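You operate a simulated robot arm through the tools that you are given. There is no shell and no other tool. Be economical: measure what you need, move in short steps, check, and stop when the job is done.

Carry out the task below with a simulated robot arm. There is one attempt and no reset: what you move stays moved.

TASK
Take the brass reducer from the wooden bench and put it on top of the teal box.

Only the result counts: the job must be done as asked and must still hold three seconds after the hand-in. Knocking over, shifting, dropping, spilling or breaking anything else fails it.

THE ROBOT
A 7-joint arm with a two-finger parallel gripper, fixed in place. Base frame: the origin is at the foot of the arm, x ahead of it, y to its left, z up; the work surface is at about z = 0.804. Lengths are in m, angles in degrees, forces in N, time in s.
With the tool pointing down near the work surface it reaches from about 0.24 to 0.68 m from the base axis. Its first joint turns from -66.0 to 66.0 degrees. Payload 2.4 kg.
The tool frame sits at the grasp point between the pads (the TCP): z along the fingers, y along the line on which they close. The tips reach 0.03 m beyond it. Largest opening 0.094 m; finger width 0.028, thickness 0.01; the body of the gripper, 0.05 by 0.096 m, starts 0.055 m behind the TCP.
Orientation is told as [roll, pitch, yaw] about the base's x, y, z axes, in that order, counted from this pose: with the fingers straight down and closing along the base's y, the tool's x points along the base's -x, its y along +y and its z along -z.

THE INTERFACE
- The arm moves only by the tool jog_arm. Its argument "series" is a list of rows, each a list of 5 numbers: the opening, from 0 (shut) to 1 (fully open), then the shift along the tool's x, y, z in units of 150 mm (1.0 is 150 mm), then the turn about the tool's z in units of 45 degrees (1.0 is 45 degrees). In form: [[hand, dx, dy, dz, yaw], ...]. A call has 1 to 12 rows; each row is the pose to reach, as a shift and turn from the pose commanded when the call began, along the tool's axes at that moment. A call with a number of a shift or a turn outside -1 to 1 is refused whole. Rows are played at 5 a second. More than 0.05 m and 8.6 degrees between two rows, or a gripper value outside its range, and nothing of the call is played. Where a pose cannot be reached the arm comes as near as it can. A force on the tool above 40 N (or 10 N above the force at the start of the call, whichever is more), or a blocked arm, ends the call early, and 0.2 s more pass. Each finger travels about 0.153 m/s and halts on what it meets, pressing with about 23 N; the grip force reading is that of the motor and also rises with nothing between the fingers. The clock runs only during rows and for 0.2 s after the last one: add rows that repeat a pose to give the fingers time. It gives the time, the measured TCP pose, the force on the tool (base axes), the opening and the grip force at its end, in the units of the frame above (readings bear some noise), and new pictures: "views" is both (left out), scene, wrist or none.
- Cameras (640 x 400 px; columns grow to the right, rows downward): "scene" is fixed at [0.05, 0.4691, 1.4637]; the picture's right is [-0.74, -0.68, 0.00], its down [-0.33, 0.36, -0.87] and it looks along [0.59, -0.64, -0.49] (base axes); focal length 368 px, centre (320, 200). "wrist" rides on the gripper at [0.076, 0.014, -0.102] in the tool frame; the picture's right is [-0.18, 0.98, 0.00], its down [-0.75, -0.14, -0.64] and it looks along [-0.63, -0.12, 0.77] (tool axes); focal length 243 px, centre (320, 200). There is no depth. A picture from a camera that has moved, and an enlarged one, comes with that camera's place and axes in the base frame and with its lens. The place of the scene camera against the robot may be out by one fixed shift of up to 0.018 m in any direction.
- inspect(camera, box): a new picture of the part [left, top, right, bottom] of that camera's present view, enlarged. No time passes.
- hand_in(): hands the job in; it is judged then, once.

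Work in short steps. Places have to be worked out from the pictures, the camera data and where the tool is seen: move nearer, look again, correct. Check each grasp and each placing, and mend what went wrong. You have 90 turns and 170 pictures in all, those below and enlarged ones among them. Open the gripper and draw the arm clear of the work before you hand the job in, unless the task says otherwise; then end with one line.

The tools are called after ">>>" by a JSON object that holds its "name" and its "arguments". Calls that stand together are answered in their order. jog_arm: Moves the arm, as the interface text tells. Its arguments: {"type":"object","properties":{"series":{"type":"array"},"views":{"type":"string","enum":["both","scene","wrist","none"]}},"required":["series"]} The other tools are called the same way: inspect (camera, box) takes an enlarged picture of a part of a camera's view; hand_in () hands the job in.

At the start:

```text
t: 0.0
eef_pos: [0.39, -0.1324, 1.0681]
orientation: [0.0, 0.0, 0.0]
contact_force: [0.2, 0.4, -0.5]
gripper_width: 0.094
grip_force: 0.0
```

scene: 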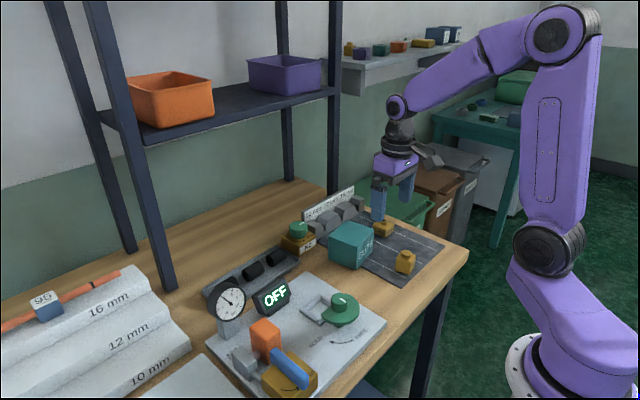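
wrist: 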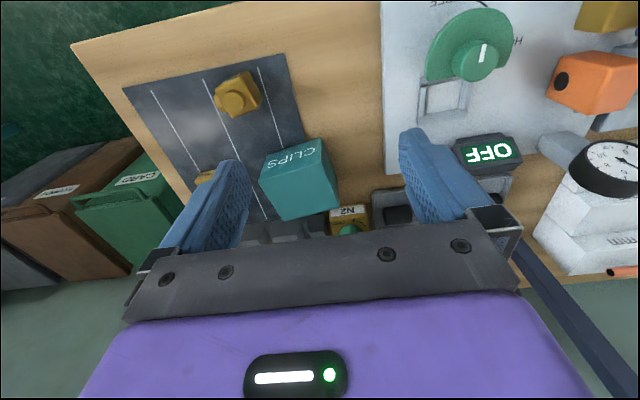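

I'll enlarge the mat area to tell the brass-coloured pieces apart.

>>> {"name": "inspect", "arguments": {"camera": "scene", "box": [270, 170, 470, 295]}}

>>> {"name": "inspect", "arguments": {"camera": "wrist", "box": [120, 50, 400, 240]}}

>>> {"name": "inspect", "arguments": {"camera": "scene", "box": [330, 20, 480, 120]}}

```text
3.20 times, centred on (370, 232) of scene
camera zoom: at [0.05, 0.4691, 1.4637], right [-0.74, -0.68, 0.0], down [-0.33, 0.36, -0.87], along [0.59, -0.64, -0.49], focal length 1179 px, centre (160, 96)
```

zoom: 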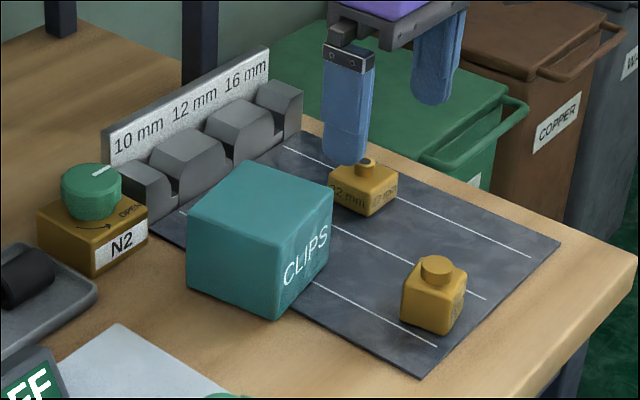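

```text
2.11 times, centred on (260, 145) of wrist
camera zoom: at [0.3121, -0.1184, 1.1692], right [0.18, 0.98, 0.0], down [0.75, -0.14, 0.64], along [0.63, -0.12, -0.77], focal length 511 px, centre (446, 316)
```

zoom: 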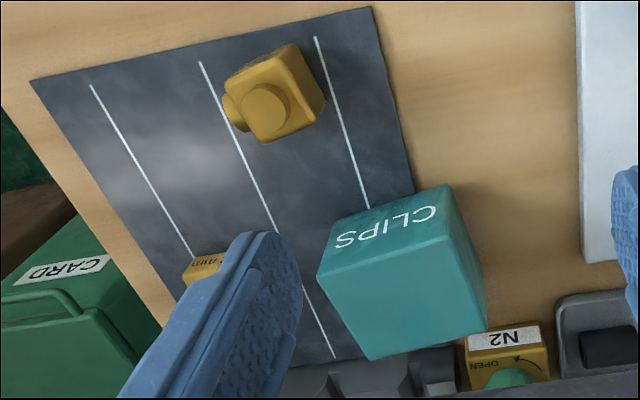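

```text
4.00 times, centred on (405, 70) of scene
camera zoom: at [0.05, 0.4691, 1.4637], right [-0.74, -0.68, 0.0], down [-0.33, 0.36, -0.87], along [0.59, -0.64, -0.49], focal length 1473 px, centre (-20, 720)
```

zoom: 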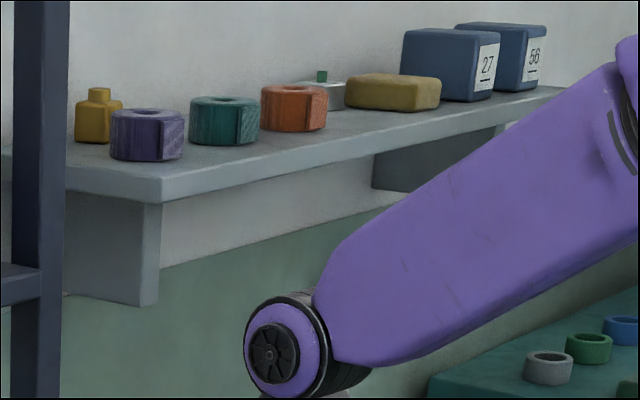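

The far piece on the mat (sizes printed, a small spigot) looks like the reducer; the nearer one with two studs looks like an elbow. I'll move toward it at height for a better view.

>>> {"name": "jog_arm", "arguments": {"series": [[1, -0.1, -0.2, 0, 0], [1, -0.2, -0.4, 0, 0], [1, -0.3, -0.6, 0, 0], [1, -0.35, -0.8, 0, 0], [1, -0.35, -1.0, 0, 0], [1, -0.35, -1.0, 0, 0]]}}

```text
t: 1.4
eef_pos: [0.4425, -0.283, 1.0696]
orientation: [0.0, -0.1, 0.0]
contact_force: [0.3, 0.7, -0.2]
gripper_width: 0.0941
grip_force: 0.1
camera wrist: at [0.3645, -0.2684, 1.1706], right [0.18, 0.98, 0.0], down [0.75, -0.14, 0.64], along [0.63, -0.12, -0.77], focal length 243 px, centre (320, 200)
```

scene: 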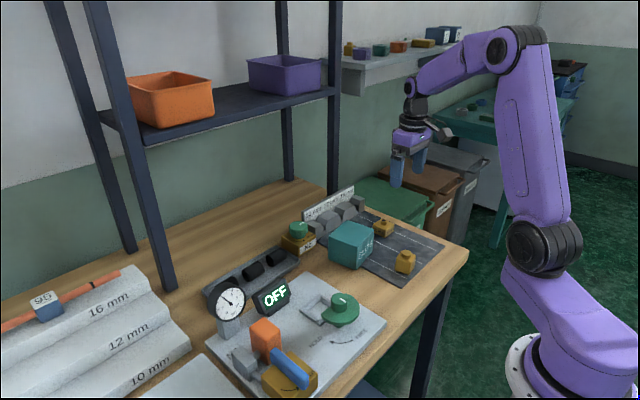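
wrist: 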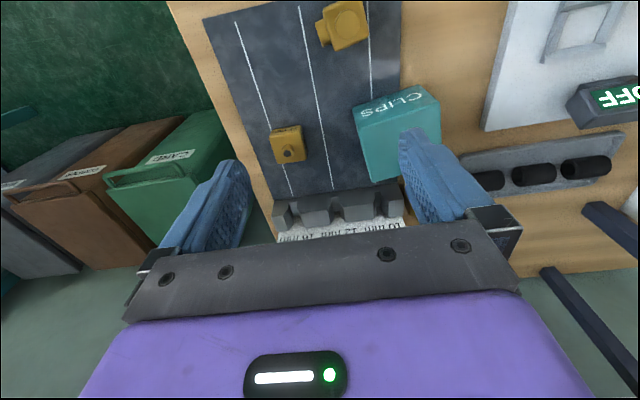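

>>> {"name": "inspect", "arguments": {"camera": "wrist", "box": [240, 80, 460, 220]}}

>>> {"name": "inspect", "arguments": {"camera": "scene", "box": [320, 200, 450, 285]}}

```text
2.86 times, centred on (350, 150) of wrist
camera zoom: at [0.3645, -0.2684, 1.1706], right [0.18, 0.98, 0.0], down [0.75, -0.14, 0.64], along [0.63, -0.12, -0.77], focal length 693 px, centre (234, 343)
```

zoom: 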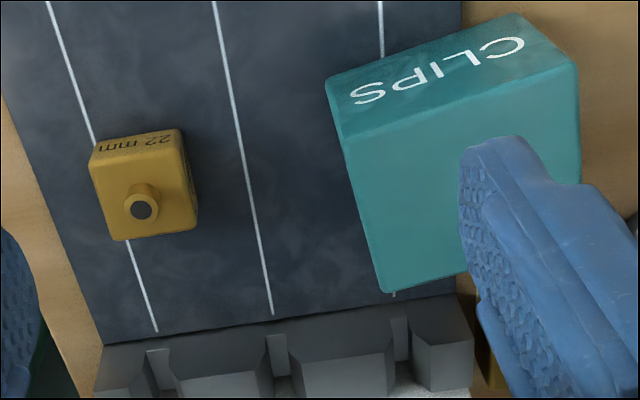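

```text
4.71 times, centred on (385, 242) of scene
camera zoom: at [0.0501, 0.4691, 1.4637], right [-0.74, -0.68, 0.0], down [-0.33, 0.36, -0.87], along [0.59, -0.64, -0.49], focal length 1733 px, centre (14, 0)
```

zoom: 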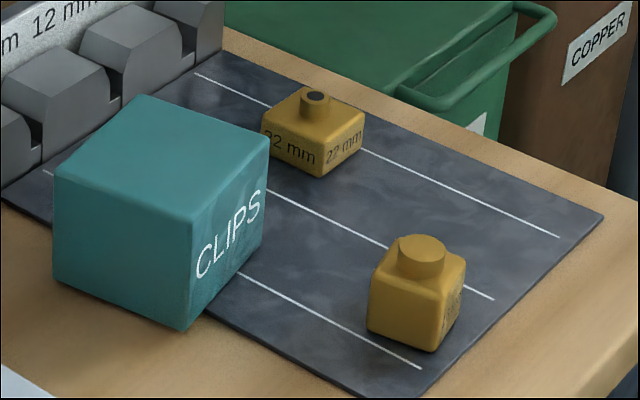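

>>> {"name": "inspect", "arguments": {"camera": "scene", "box": [385, 242, 425, 280]}}

>>> {"name": "inspect", "arguments": {"camera": "wrist", "box": [300, 0, 380, 60]}}

```text
10.53 times, centred on (405, 261) of scene
camera zoom: at [0.0501, 0.4691, 1.4637], right [-0.74, -0.68, 0.0], down [-0.33, 0.36, -0.87], along [0.59, -0.64, -0.49], focal length 3877 px, centre (-575, -442)
```

zoom: 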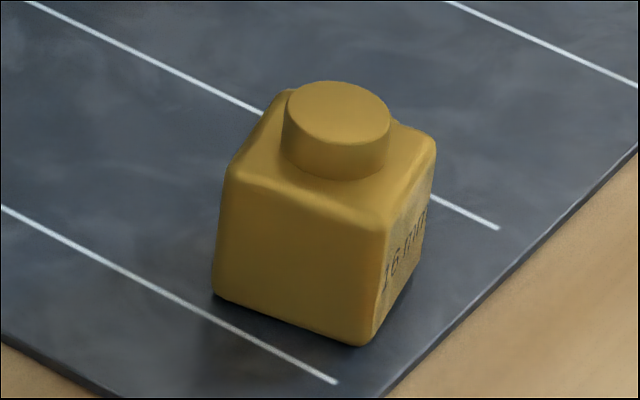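

```text
6.67 times, centred on (340, 30) of wrist
camera zoom: at [0.3645, -0.2684, 1.1706], right [0.18, 0.98, 0.0], down [0.75, -0.14, 0.64], along [0.63, -0.12, -0.77], focal length 1618 px, centre (187, 1333)
```

zoom: 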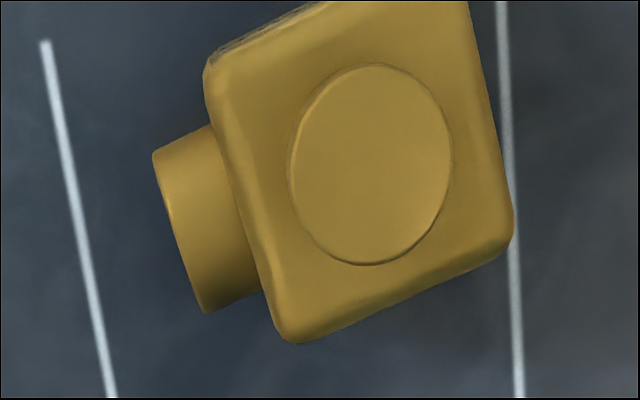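

The near piece is an elbow (two equal studs, 16 mm), so the 22 mm one with the narrower spigot is the reducer, at about (0.53, -0.346) and square to the axes. The teal box is centred near (0.535, -0.19) with its top at about 0.88. I'll move above the reducer to z≈0.95 and look again.

>>> {"name": "jog_arm", "arguments": {"series": [[1, -0.15, -0.1, 0.1, 0], [1, -0.3, -0.2, 0.25, 0], [1, -0.45, -0.3, 0.45, 0], [1, -0.54, -0.38, 0.62, 0], [1, -0.583, -0.42, 0.8, 0], [1, -0.583, -0.42, 0.8, 0]]}}

```text
t: 2.8
eef_pos: [0.5274, -0.3457, 0.9484]
orientation: [0.0, 0.1, 0.1]
contact_force: [0.6, 0.6, 0.6]
gripper_width: 0.0943
grip_force: 0.1
camera wrist: at [0.4506, -0.3323, 1.05], right [0.18, 0.98, 0.0], down [0.75, -0.14, 0.64], along [0.63, -0.12, -0.77], focal length 243 px, centre (320, 200)
```

scene: 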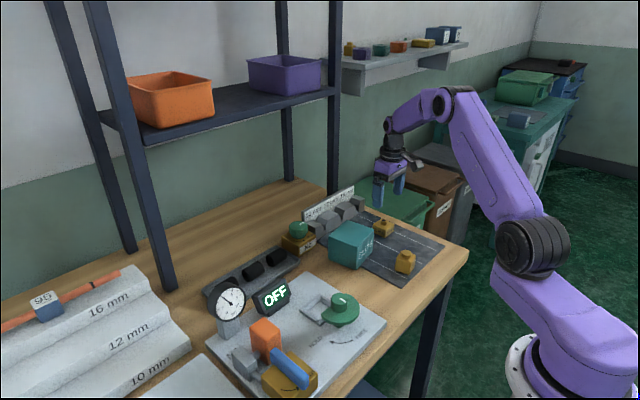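
wrist: 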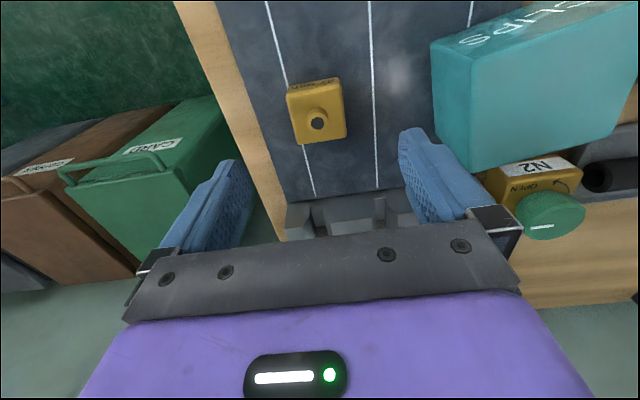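

>>> {"name": "inspect", "arguments": {"camera": "wrist", "box": [240, 50, 440, 175]}}

>>> {"name": "inspect", "arguments": {"camera": "wrist", "box": [400, 0, 640, 150]}}

```text
3.20 times, centred on (340, 112) of wrist
camera zoom: at [0.4506, -0.3323, 1.05], right [0.18, 0.98, 0.0], down [0.75, -0.14, 0.64], along [0.63, -0.12, -0.77], focal length 776 px, centre (256, 480)
```

zoom: 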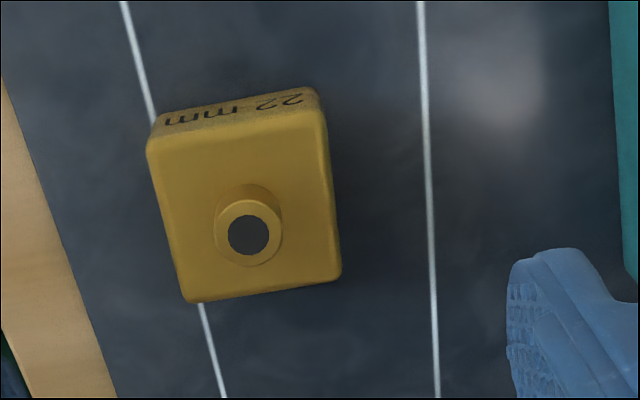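

```text
2.67 times, centred on (520, 75) of wrist
camera zoom: at [0.4506, -0.3323, 1.05], right [0.18, 0.98, 0.0], down [0.75, -0.14, 0.64], along [0.63, -0.12, -0.77], focal length 647 px, centre (-213, 533)
```

zoom: 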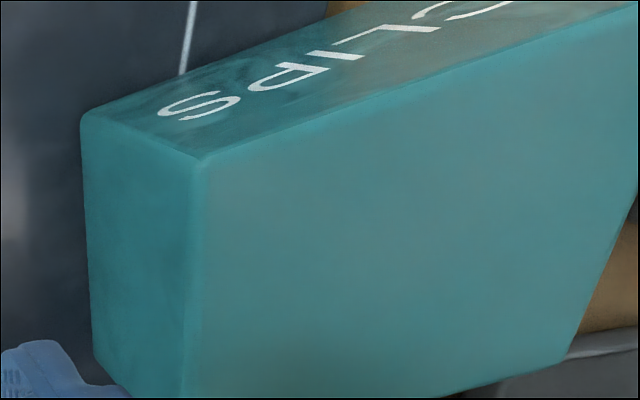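

Reducer refined to (0.531, -0.3495), a 46 mm square body aligned with the axes; the box top is about 0.882. I'll descend to TCP z≈0.842 with the gripper open.

>>> {"name": "jog_arm", "arguments": {"series": [[1, -0.01, -0.027, 0.2, 0], [1, -0.01, -0.027, 0.4, 0], [1, -0.01, -0.027, 0.55, 0], [1, -0.01, -0.027, 0.65, 0], [1, -0.01, -0.027, 0.7, 0], [1, -0.01, -0.027, 0.7, 0]]}}

```text
t: 4.2
eef_pos: [0.53, -0.3493, 0.8426]
orientation: [0.0, 0.1, 0.1]
contact_force: [-0.1, 0.5, 0.3]
gripper_width: 0.094
grip_force: 0.1
camera wrist: at [0.453, -0.3354, 0.9443], right [0.18, 0.98, 0.0], down [0.75, -0.14, 0.64], along [0.63, -0.12, -0.77], focal length 243 px, centre (320, 200)
```

scene: 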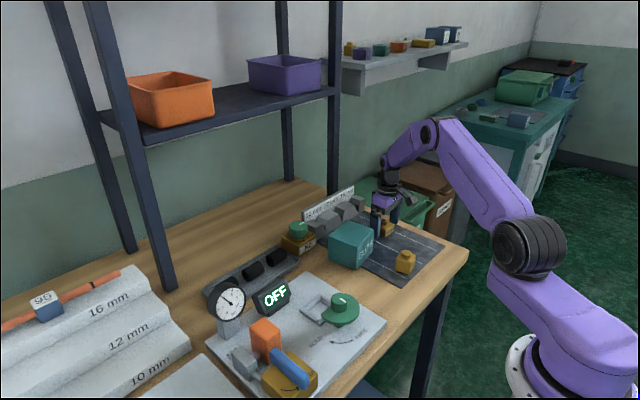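
wrist: 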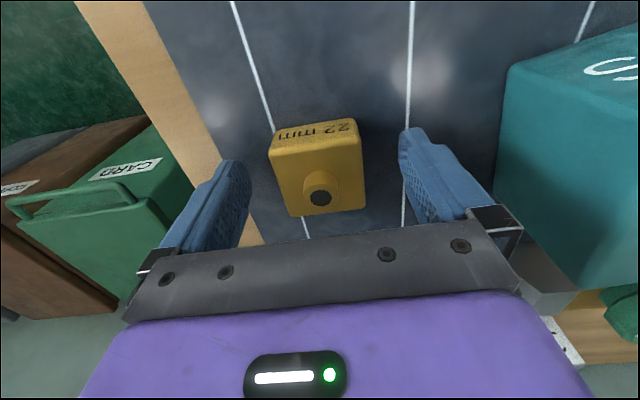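

The reducer sits centrally between the fingers with no contact. I'll close and hold.

>>> {"name": "jog_arm", "arguments": {"series": [[0.6, 0, 0, 0, 0], [0.4, 0, 0, 0, 0], [0.2, 0, 0, 0, 0], [0.2, 0, 0, 0, 0], [0.2, 0, 0, 0, 0]], "views": "wrist"}}

```text
t: 5.4
eef_pos: [0.5312, -0.3498, 0.8432]
orientation: [0.0, 0.1, 0.0]
contact_force: [0.6, -0.8, 0.6]
gripper_width: 0.05
grip_force: 23.1
camera wrist: at [0.4529, -0.3354, 0.9444], right [0.18, 0.98, 0.0], down [0.75, -0.14, 0.64], along [0.63, -0.12, -0.77], focal length 243 px, centre (320, 200)
```

wrist: 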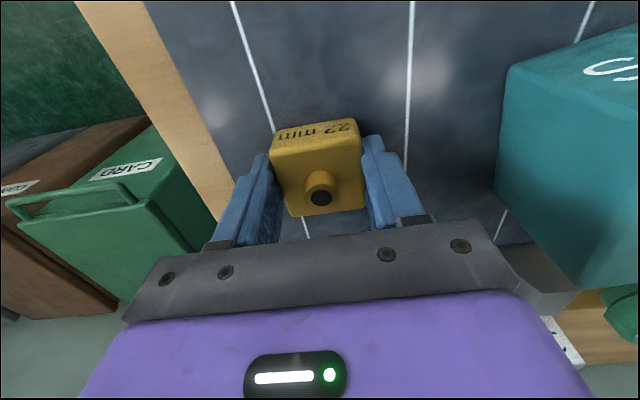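

Gripped at 50 mm with 23 N. I'll lift about 0.135 m straight up.

>>> {"name": "jog_arm", "arguments": {"series": [[0.2, 0, 0, -0.1, 0], [0.2, 0, 0, -0.25, 0], [0.2, 0, 0, -0.45, 0], [0.2, 0, 0, -0.65, 0], [0.2, 0, 0, -0.8, 0], [0.2, 0, 0, -0.9, 0], [0.2, 0, 0, -0.9, 0]]}}

```text
t: 7.0
eef_pos: [0.5312, -0.351, 0.9756]
orientation: [0.1, -0.1, 0.1]
contact_force: [-0.1, 0.4, -3.8]
gripper_width: 0.0498
grip_force: 23.3
camera wrist: at [0.4533, -0.3374, 1.078], right [0.18, 0.98, 0.0], down [0.75, -0.14, 0.64], along [0.63, -0.12, -0.77], focal length 243 px, centre (320, 200)
```

scene: 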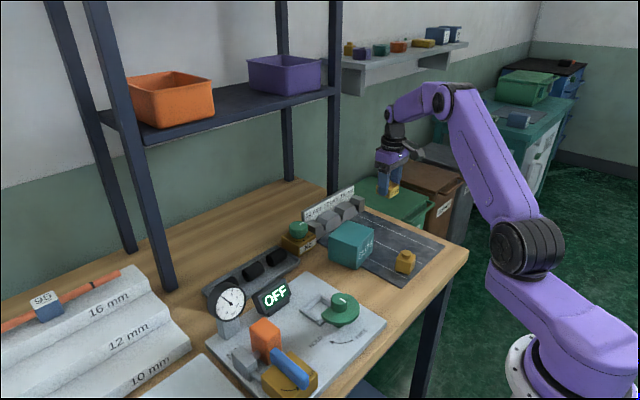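
wrist: 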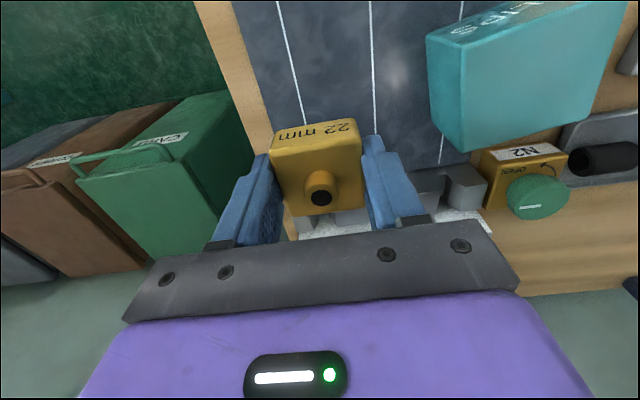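

The reducer is held securely. Box top centre is estimated at (0.535, -0.193, 0.882), and the reducer's underside at 0.94 clears it, so I'll carry it across.

>>> {"name": "jog_arm", "arguments": {"series": [[0.2, 0, 0.15, 0, 0], [0.2, 0, 0.3, 0, 0], [0.2, 0, 0.5, 0, 0], [0.2, -0.02, 0.7, 0, 0], [0.2, -0.027, 0.88, 0, 0], [0.2, -0.027, 1.0, 0, 0], [0.2, -0.027, 1.0, 0, 0]]}}

```text
t: 8.6
eef_pos: [0.5361, -0.1998, 0.9786]
orientation: [0.0, 0.1, -0.1]
contact_force: [-0.2, -0.5, -4.6]
gripper_width: 0.0497
grip_force: 22.9
camera wrist: at [0.4582, -0.186, 1.0796], right [0.18, 0.98, 0.0], down [0.75, -0.14, 0.64], along [0.63, -0.12, -0.77], focal length 243 px, centre (320, 200)
```

scene: 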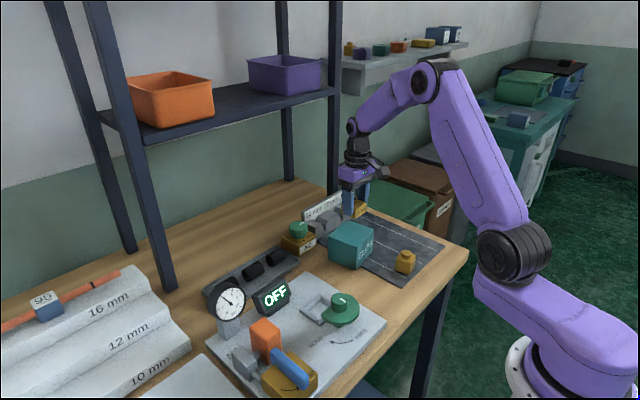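
wrist: 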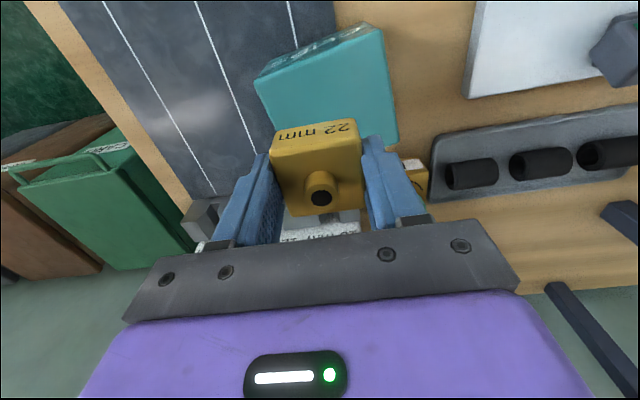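

Recomputed box centre is about (0.533, -0.190). I'll shift 9 mm in y and come down to TCP z≈0.932, about 1 cm above expected contact.

>>> {"name": "jog_arm", "arguments": {"series": [[0.2, 0.015, 0.06, 0, 0], [0.2, 0.015, 0.06, 0.1, 0], [0.2, 0.015, 0.06, 0.2, 0], [0.2, 0.015, 0.06, 0.3, 0], [0.2, 0.015, 0.06, 0.3, 0]]}}

>>> {"name": "inspect", "arguments": {"camera": "scene", "box": [300, 170, 420, 280]}}

```text
t: 9.8
eef_pos: [0.5311, -0.1926, 0.9339]
orientation: [0.0, 0.0, 0.0]
contact_force: [-0.3, 0.0, -4.0]
gripper_width: 0.0498
grip_force: 23.1
camera wrist: at [0.4547, -0.1775, 1.0344], right [0.18, 0.98, 0.0], down [0.75, -0.14, 0.64], along [0.63, -0.12, -0.77], focal length 243 px, centre (320, 200)
```

scene: 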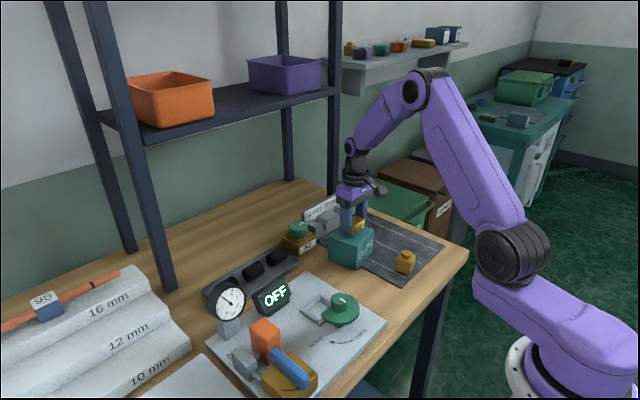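
wrist: 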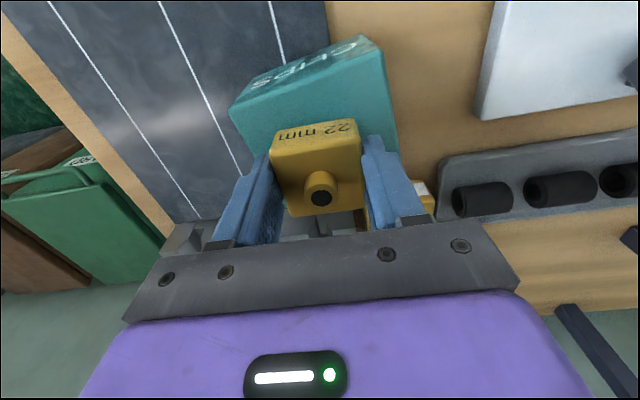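

```text
3.64 times, centred on (360, 225) of scene
camera zoom: at [0.0501, 0.4691, 1.4637], right [-0.74, -0.68, 0.0], down [-0.33, 0.36, -0.87], along [0.59, -0.64, -0.49], focal length 1339 px, centre (174, 109)
```

zoom: 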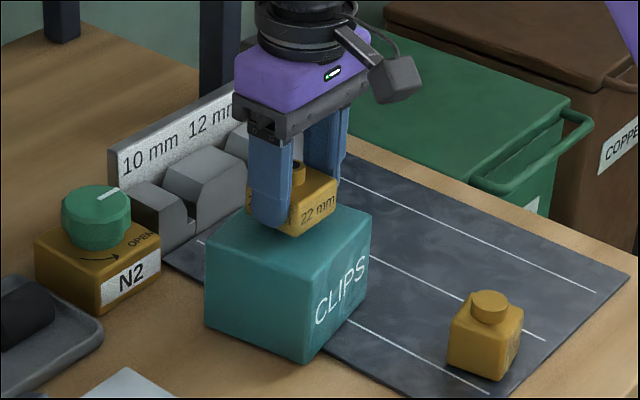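

The reducer is centred over the box with about 1 cm of gap. I'll lower gently and watch the force.

>>> {"name": "jog_arm", "arguments": {"series": [[0.2, 0, 0, 0.02, 0], [0.2, 0, 0, 0.04, 0], [0.2, 0, 0, 0.055, 0], [0.2, 0, 0, 0.07, 0], [0.2, 0, 0, 0.08, 0], [0.2, 0, 0, 0.08, 0]], "views": "none"}}

>>> {"name": "inspect", "arguments": {"camera": "scene", "box": [320, 200, 390, 245]}}

```text
t: 11.2
eef_pos: [0.5339, -0.1907, 0.9224]
orientation: [0.0, -0.3, 0.0]
contact_force: [0.4, 2.1, 15.6]
gripper_width: 0.0498
grip_force: 23.1
```

```text
8.89 times, centred on (355, 222) of scene
camera zoom: at [0.0498, 0.4693, 1.4637], right [-0.74, -0.68, 0.0], down [-0.33, 0.36, -0.87], along [0.59, -0.64, -0.49], focal length 3274 px, centre (9, 0)
```

zoom: 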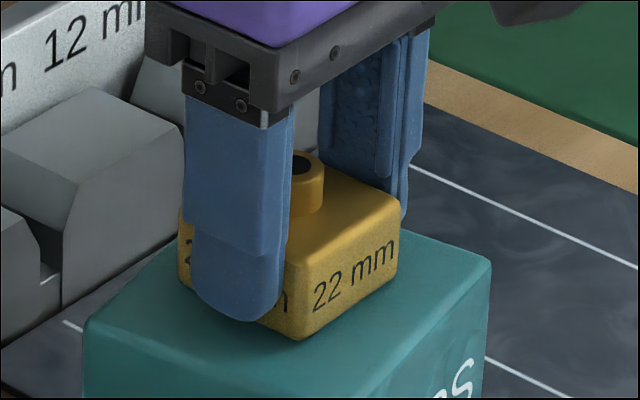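

Contact is made (force went from −4 to +15.6 N) and the reducer sits flat on the box. I'll relieve the press by about 1.5 mm and then open slowly.

>>> {"name": "jog_arm", "arguments": {"series": [[0.2, 0, 0, -0.01, 0], [0.2, 0, 0, -0.01, 0], [0.5, 0, 0, -0.01, 0], [0.6, 0, 0, -0.01, 0], [0.75, 0, 0, -0.01, 0], [0.9, 0, 0, -0.01, 0], [0.9, 0, 0, -0.01, 0]]}}

```text
t: 12.8
eef_pos: [0.5313, -0.1906, 0.9217]
orientation: [0.1, 0.0, 0.0]
contact_force: [-0.7, 0.6, 0.0]
gripper_width: 0.0845
grip_force: 0.0
camera wrist: at [0.4549, -0.1766, 1.0236], right [0.18, 0.98, 0.0], down [0.75, -0.14, 0.64], along [0.63, -0.12, -0.77], focal length 243 px, centre (320, 200)
```

scene: 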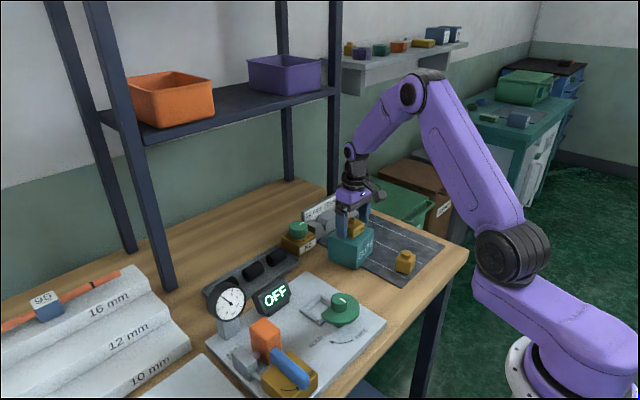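
wrist: 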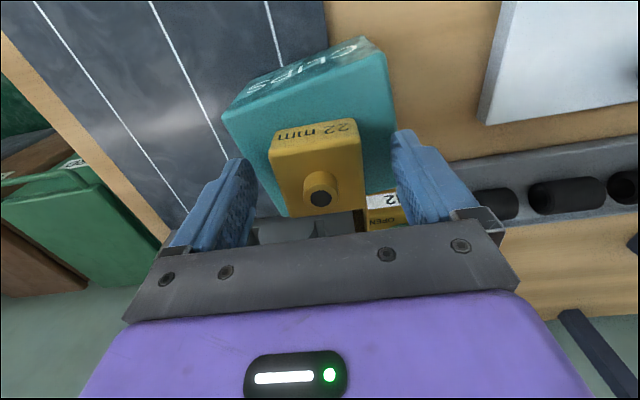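

Released, with both fingers clear of the reducer. I'll draw straight up, then back toward the base.

>>> {"name": "jog_arm", "arguments": {"series": [[0.9, 0, 0, -0.1, 0], [0.9, 0, 0, -0.25, 0], [0.9, 0, 0, -0.5, 0], [0.9, 0, 0, -0.75, 0], [0.9, 0, 0, -0.95, 0], [0.9, 0.25, 0, -0.95, 0], [0.9, 0.5, 0, -0.95, 0], [0.9, 0.7, 0, -0.95, 0], [0.9, 0.7, 0, -0.95, 0]]}}

>>> {"name": "inspect", "arguments": {"camera": "scene", "box": [300, 180, 440, 280]}}

```text
t: 14.8
eef_pos: [0.4274, -0.1896, 1.0625]
orientation: [0.0, 0.0, 0.0]
contact_force: [-0.4, 0.0, 0.8]
gripper_width: 0.0845
grip_force: 0.0
camera wrist: at [0.3497, -0.1757, 1.1648], right [0.18, 0.98, 0.0], down [0.75, -0.14, 0.64], along [0.63, -0.12, -0.77], focal length 243 px, centre (320, 200)
```

scene: 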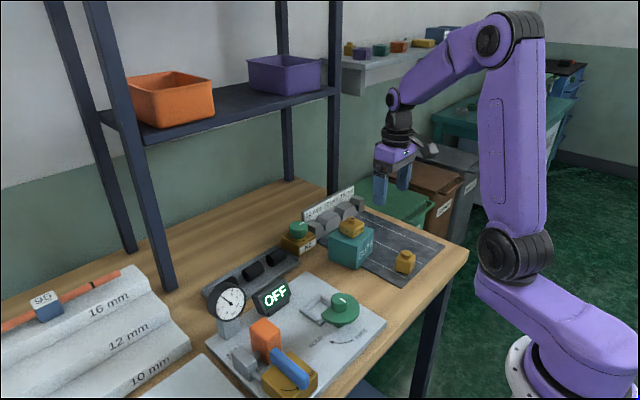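
wrist: 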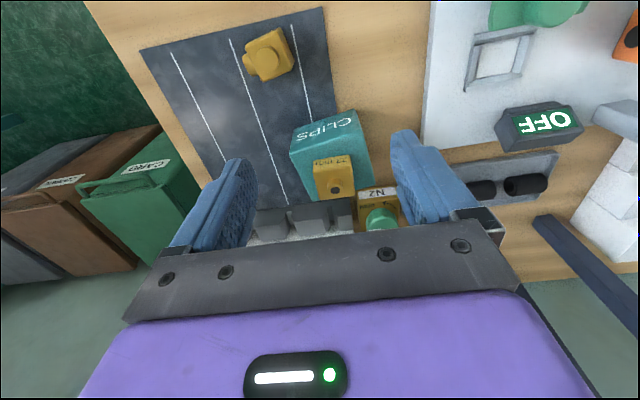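

```text
4.00 times, centred on (370, 230) of scene
camera zoom: at [0.05, 0.4691, 1.4637], right [-0.74, -0.68, 0.0], down [-0.33, 0.36, -0.87], along [0.59, -0.64, -0.49], focal length 1473 px, centre (120, 80)
```

zoom: 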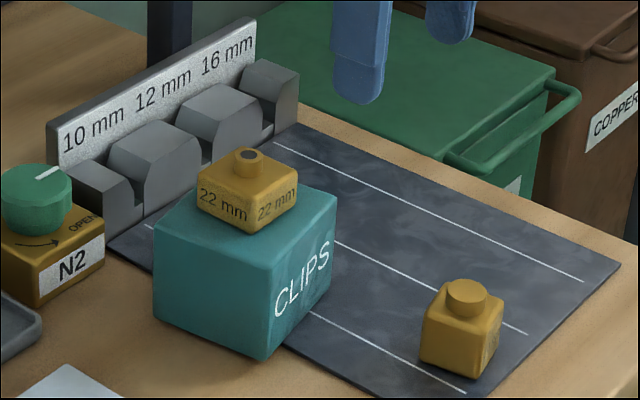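

The reducer rests flat on top of the teal box, nothing else has moved, and the arm is clear with the gripper open. Handing in.

>>> {"name": "hand_in", "arguments": {}}

```text
The job is handed in.
```

The brass reducer (the 22 mm piece with the narrow spigot) is on top of the teal CLIPS box; the gripper is open, the arm is clear, and the job is handed in.
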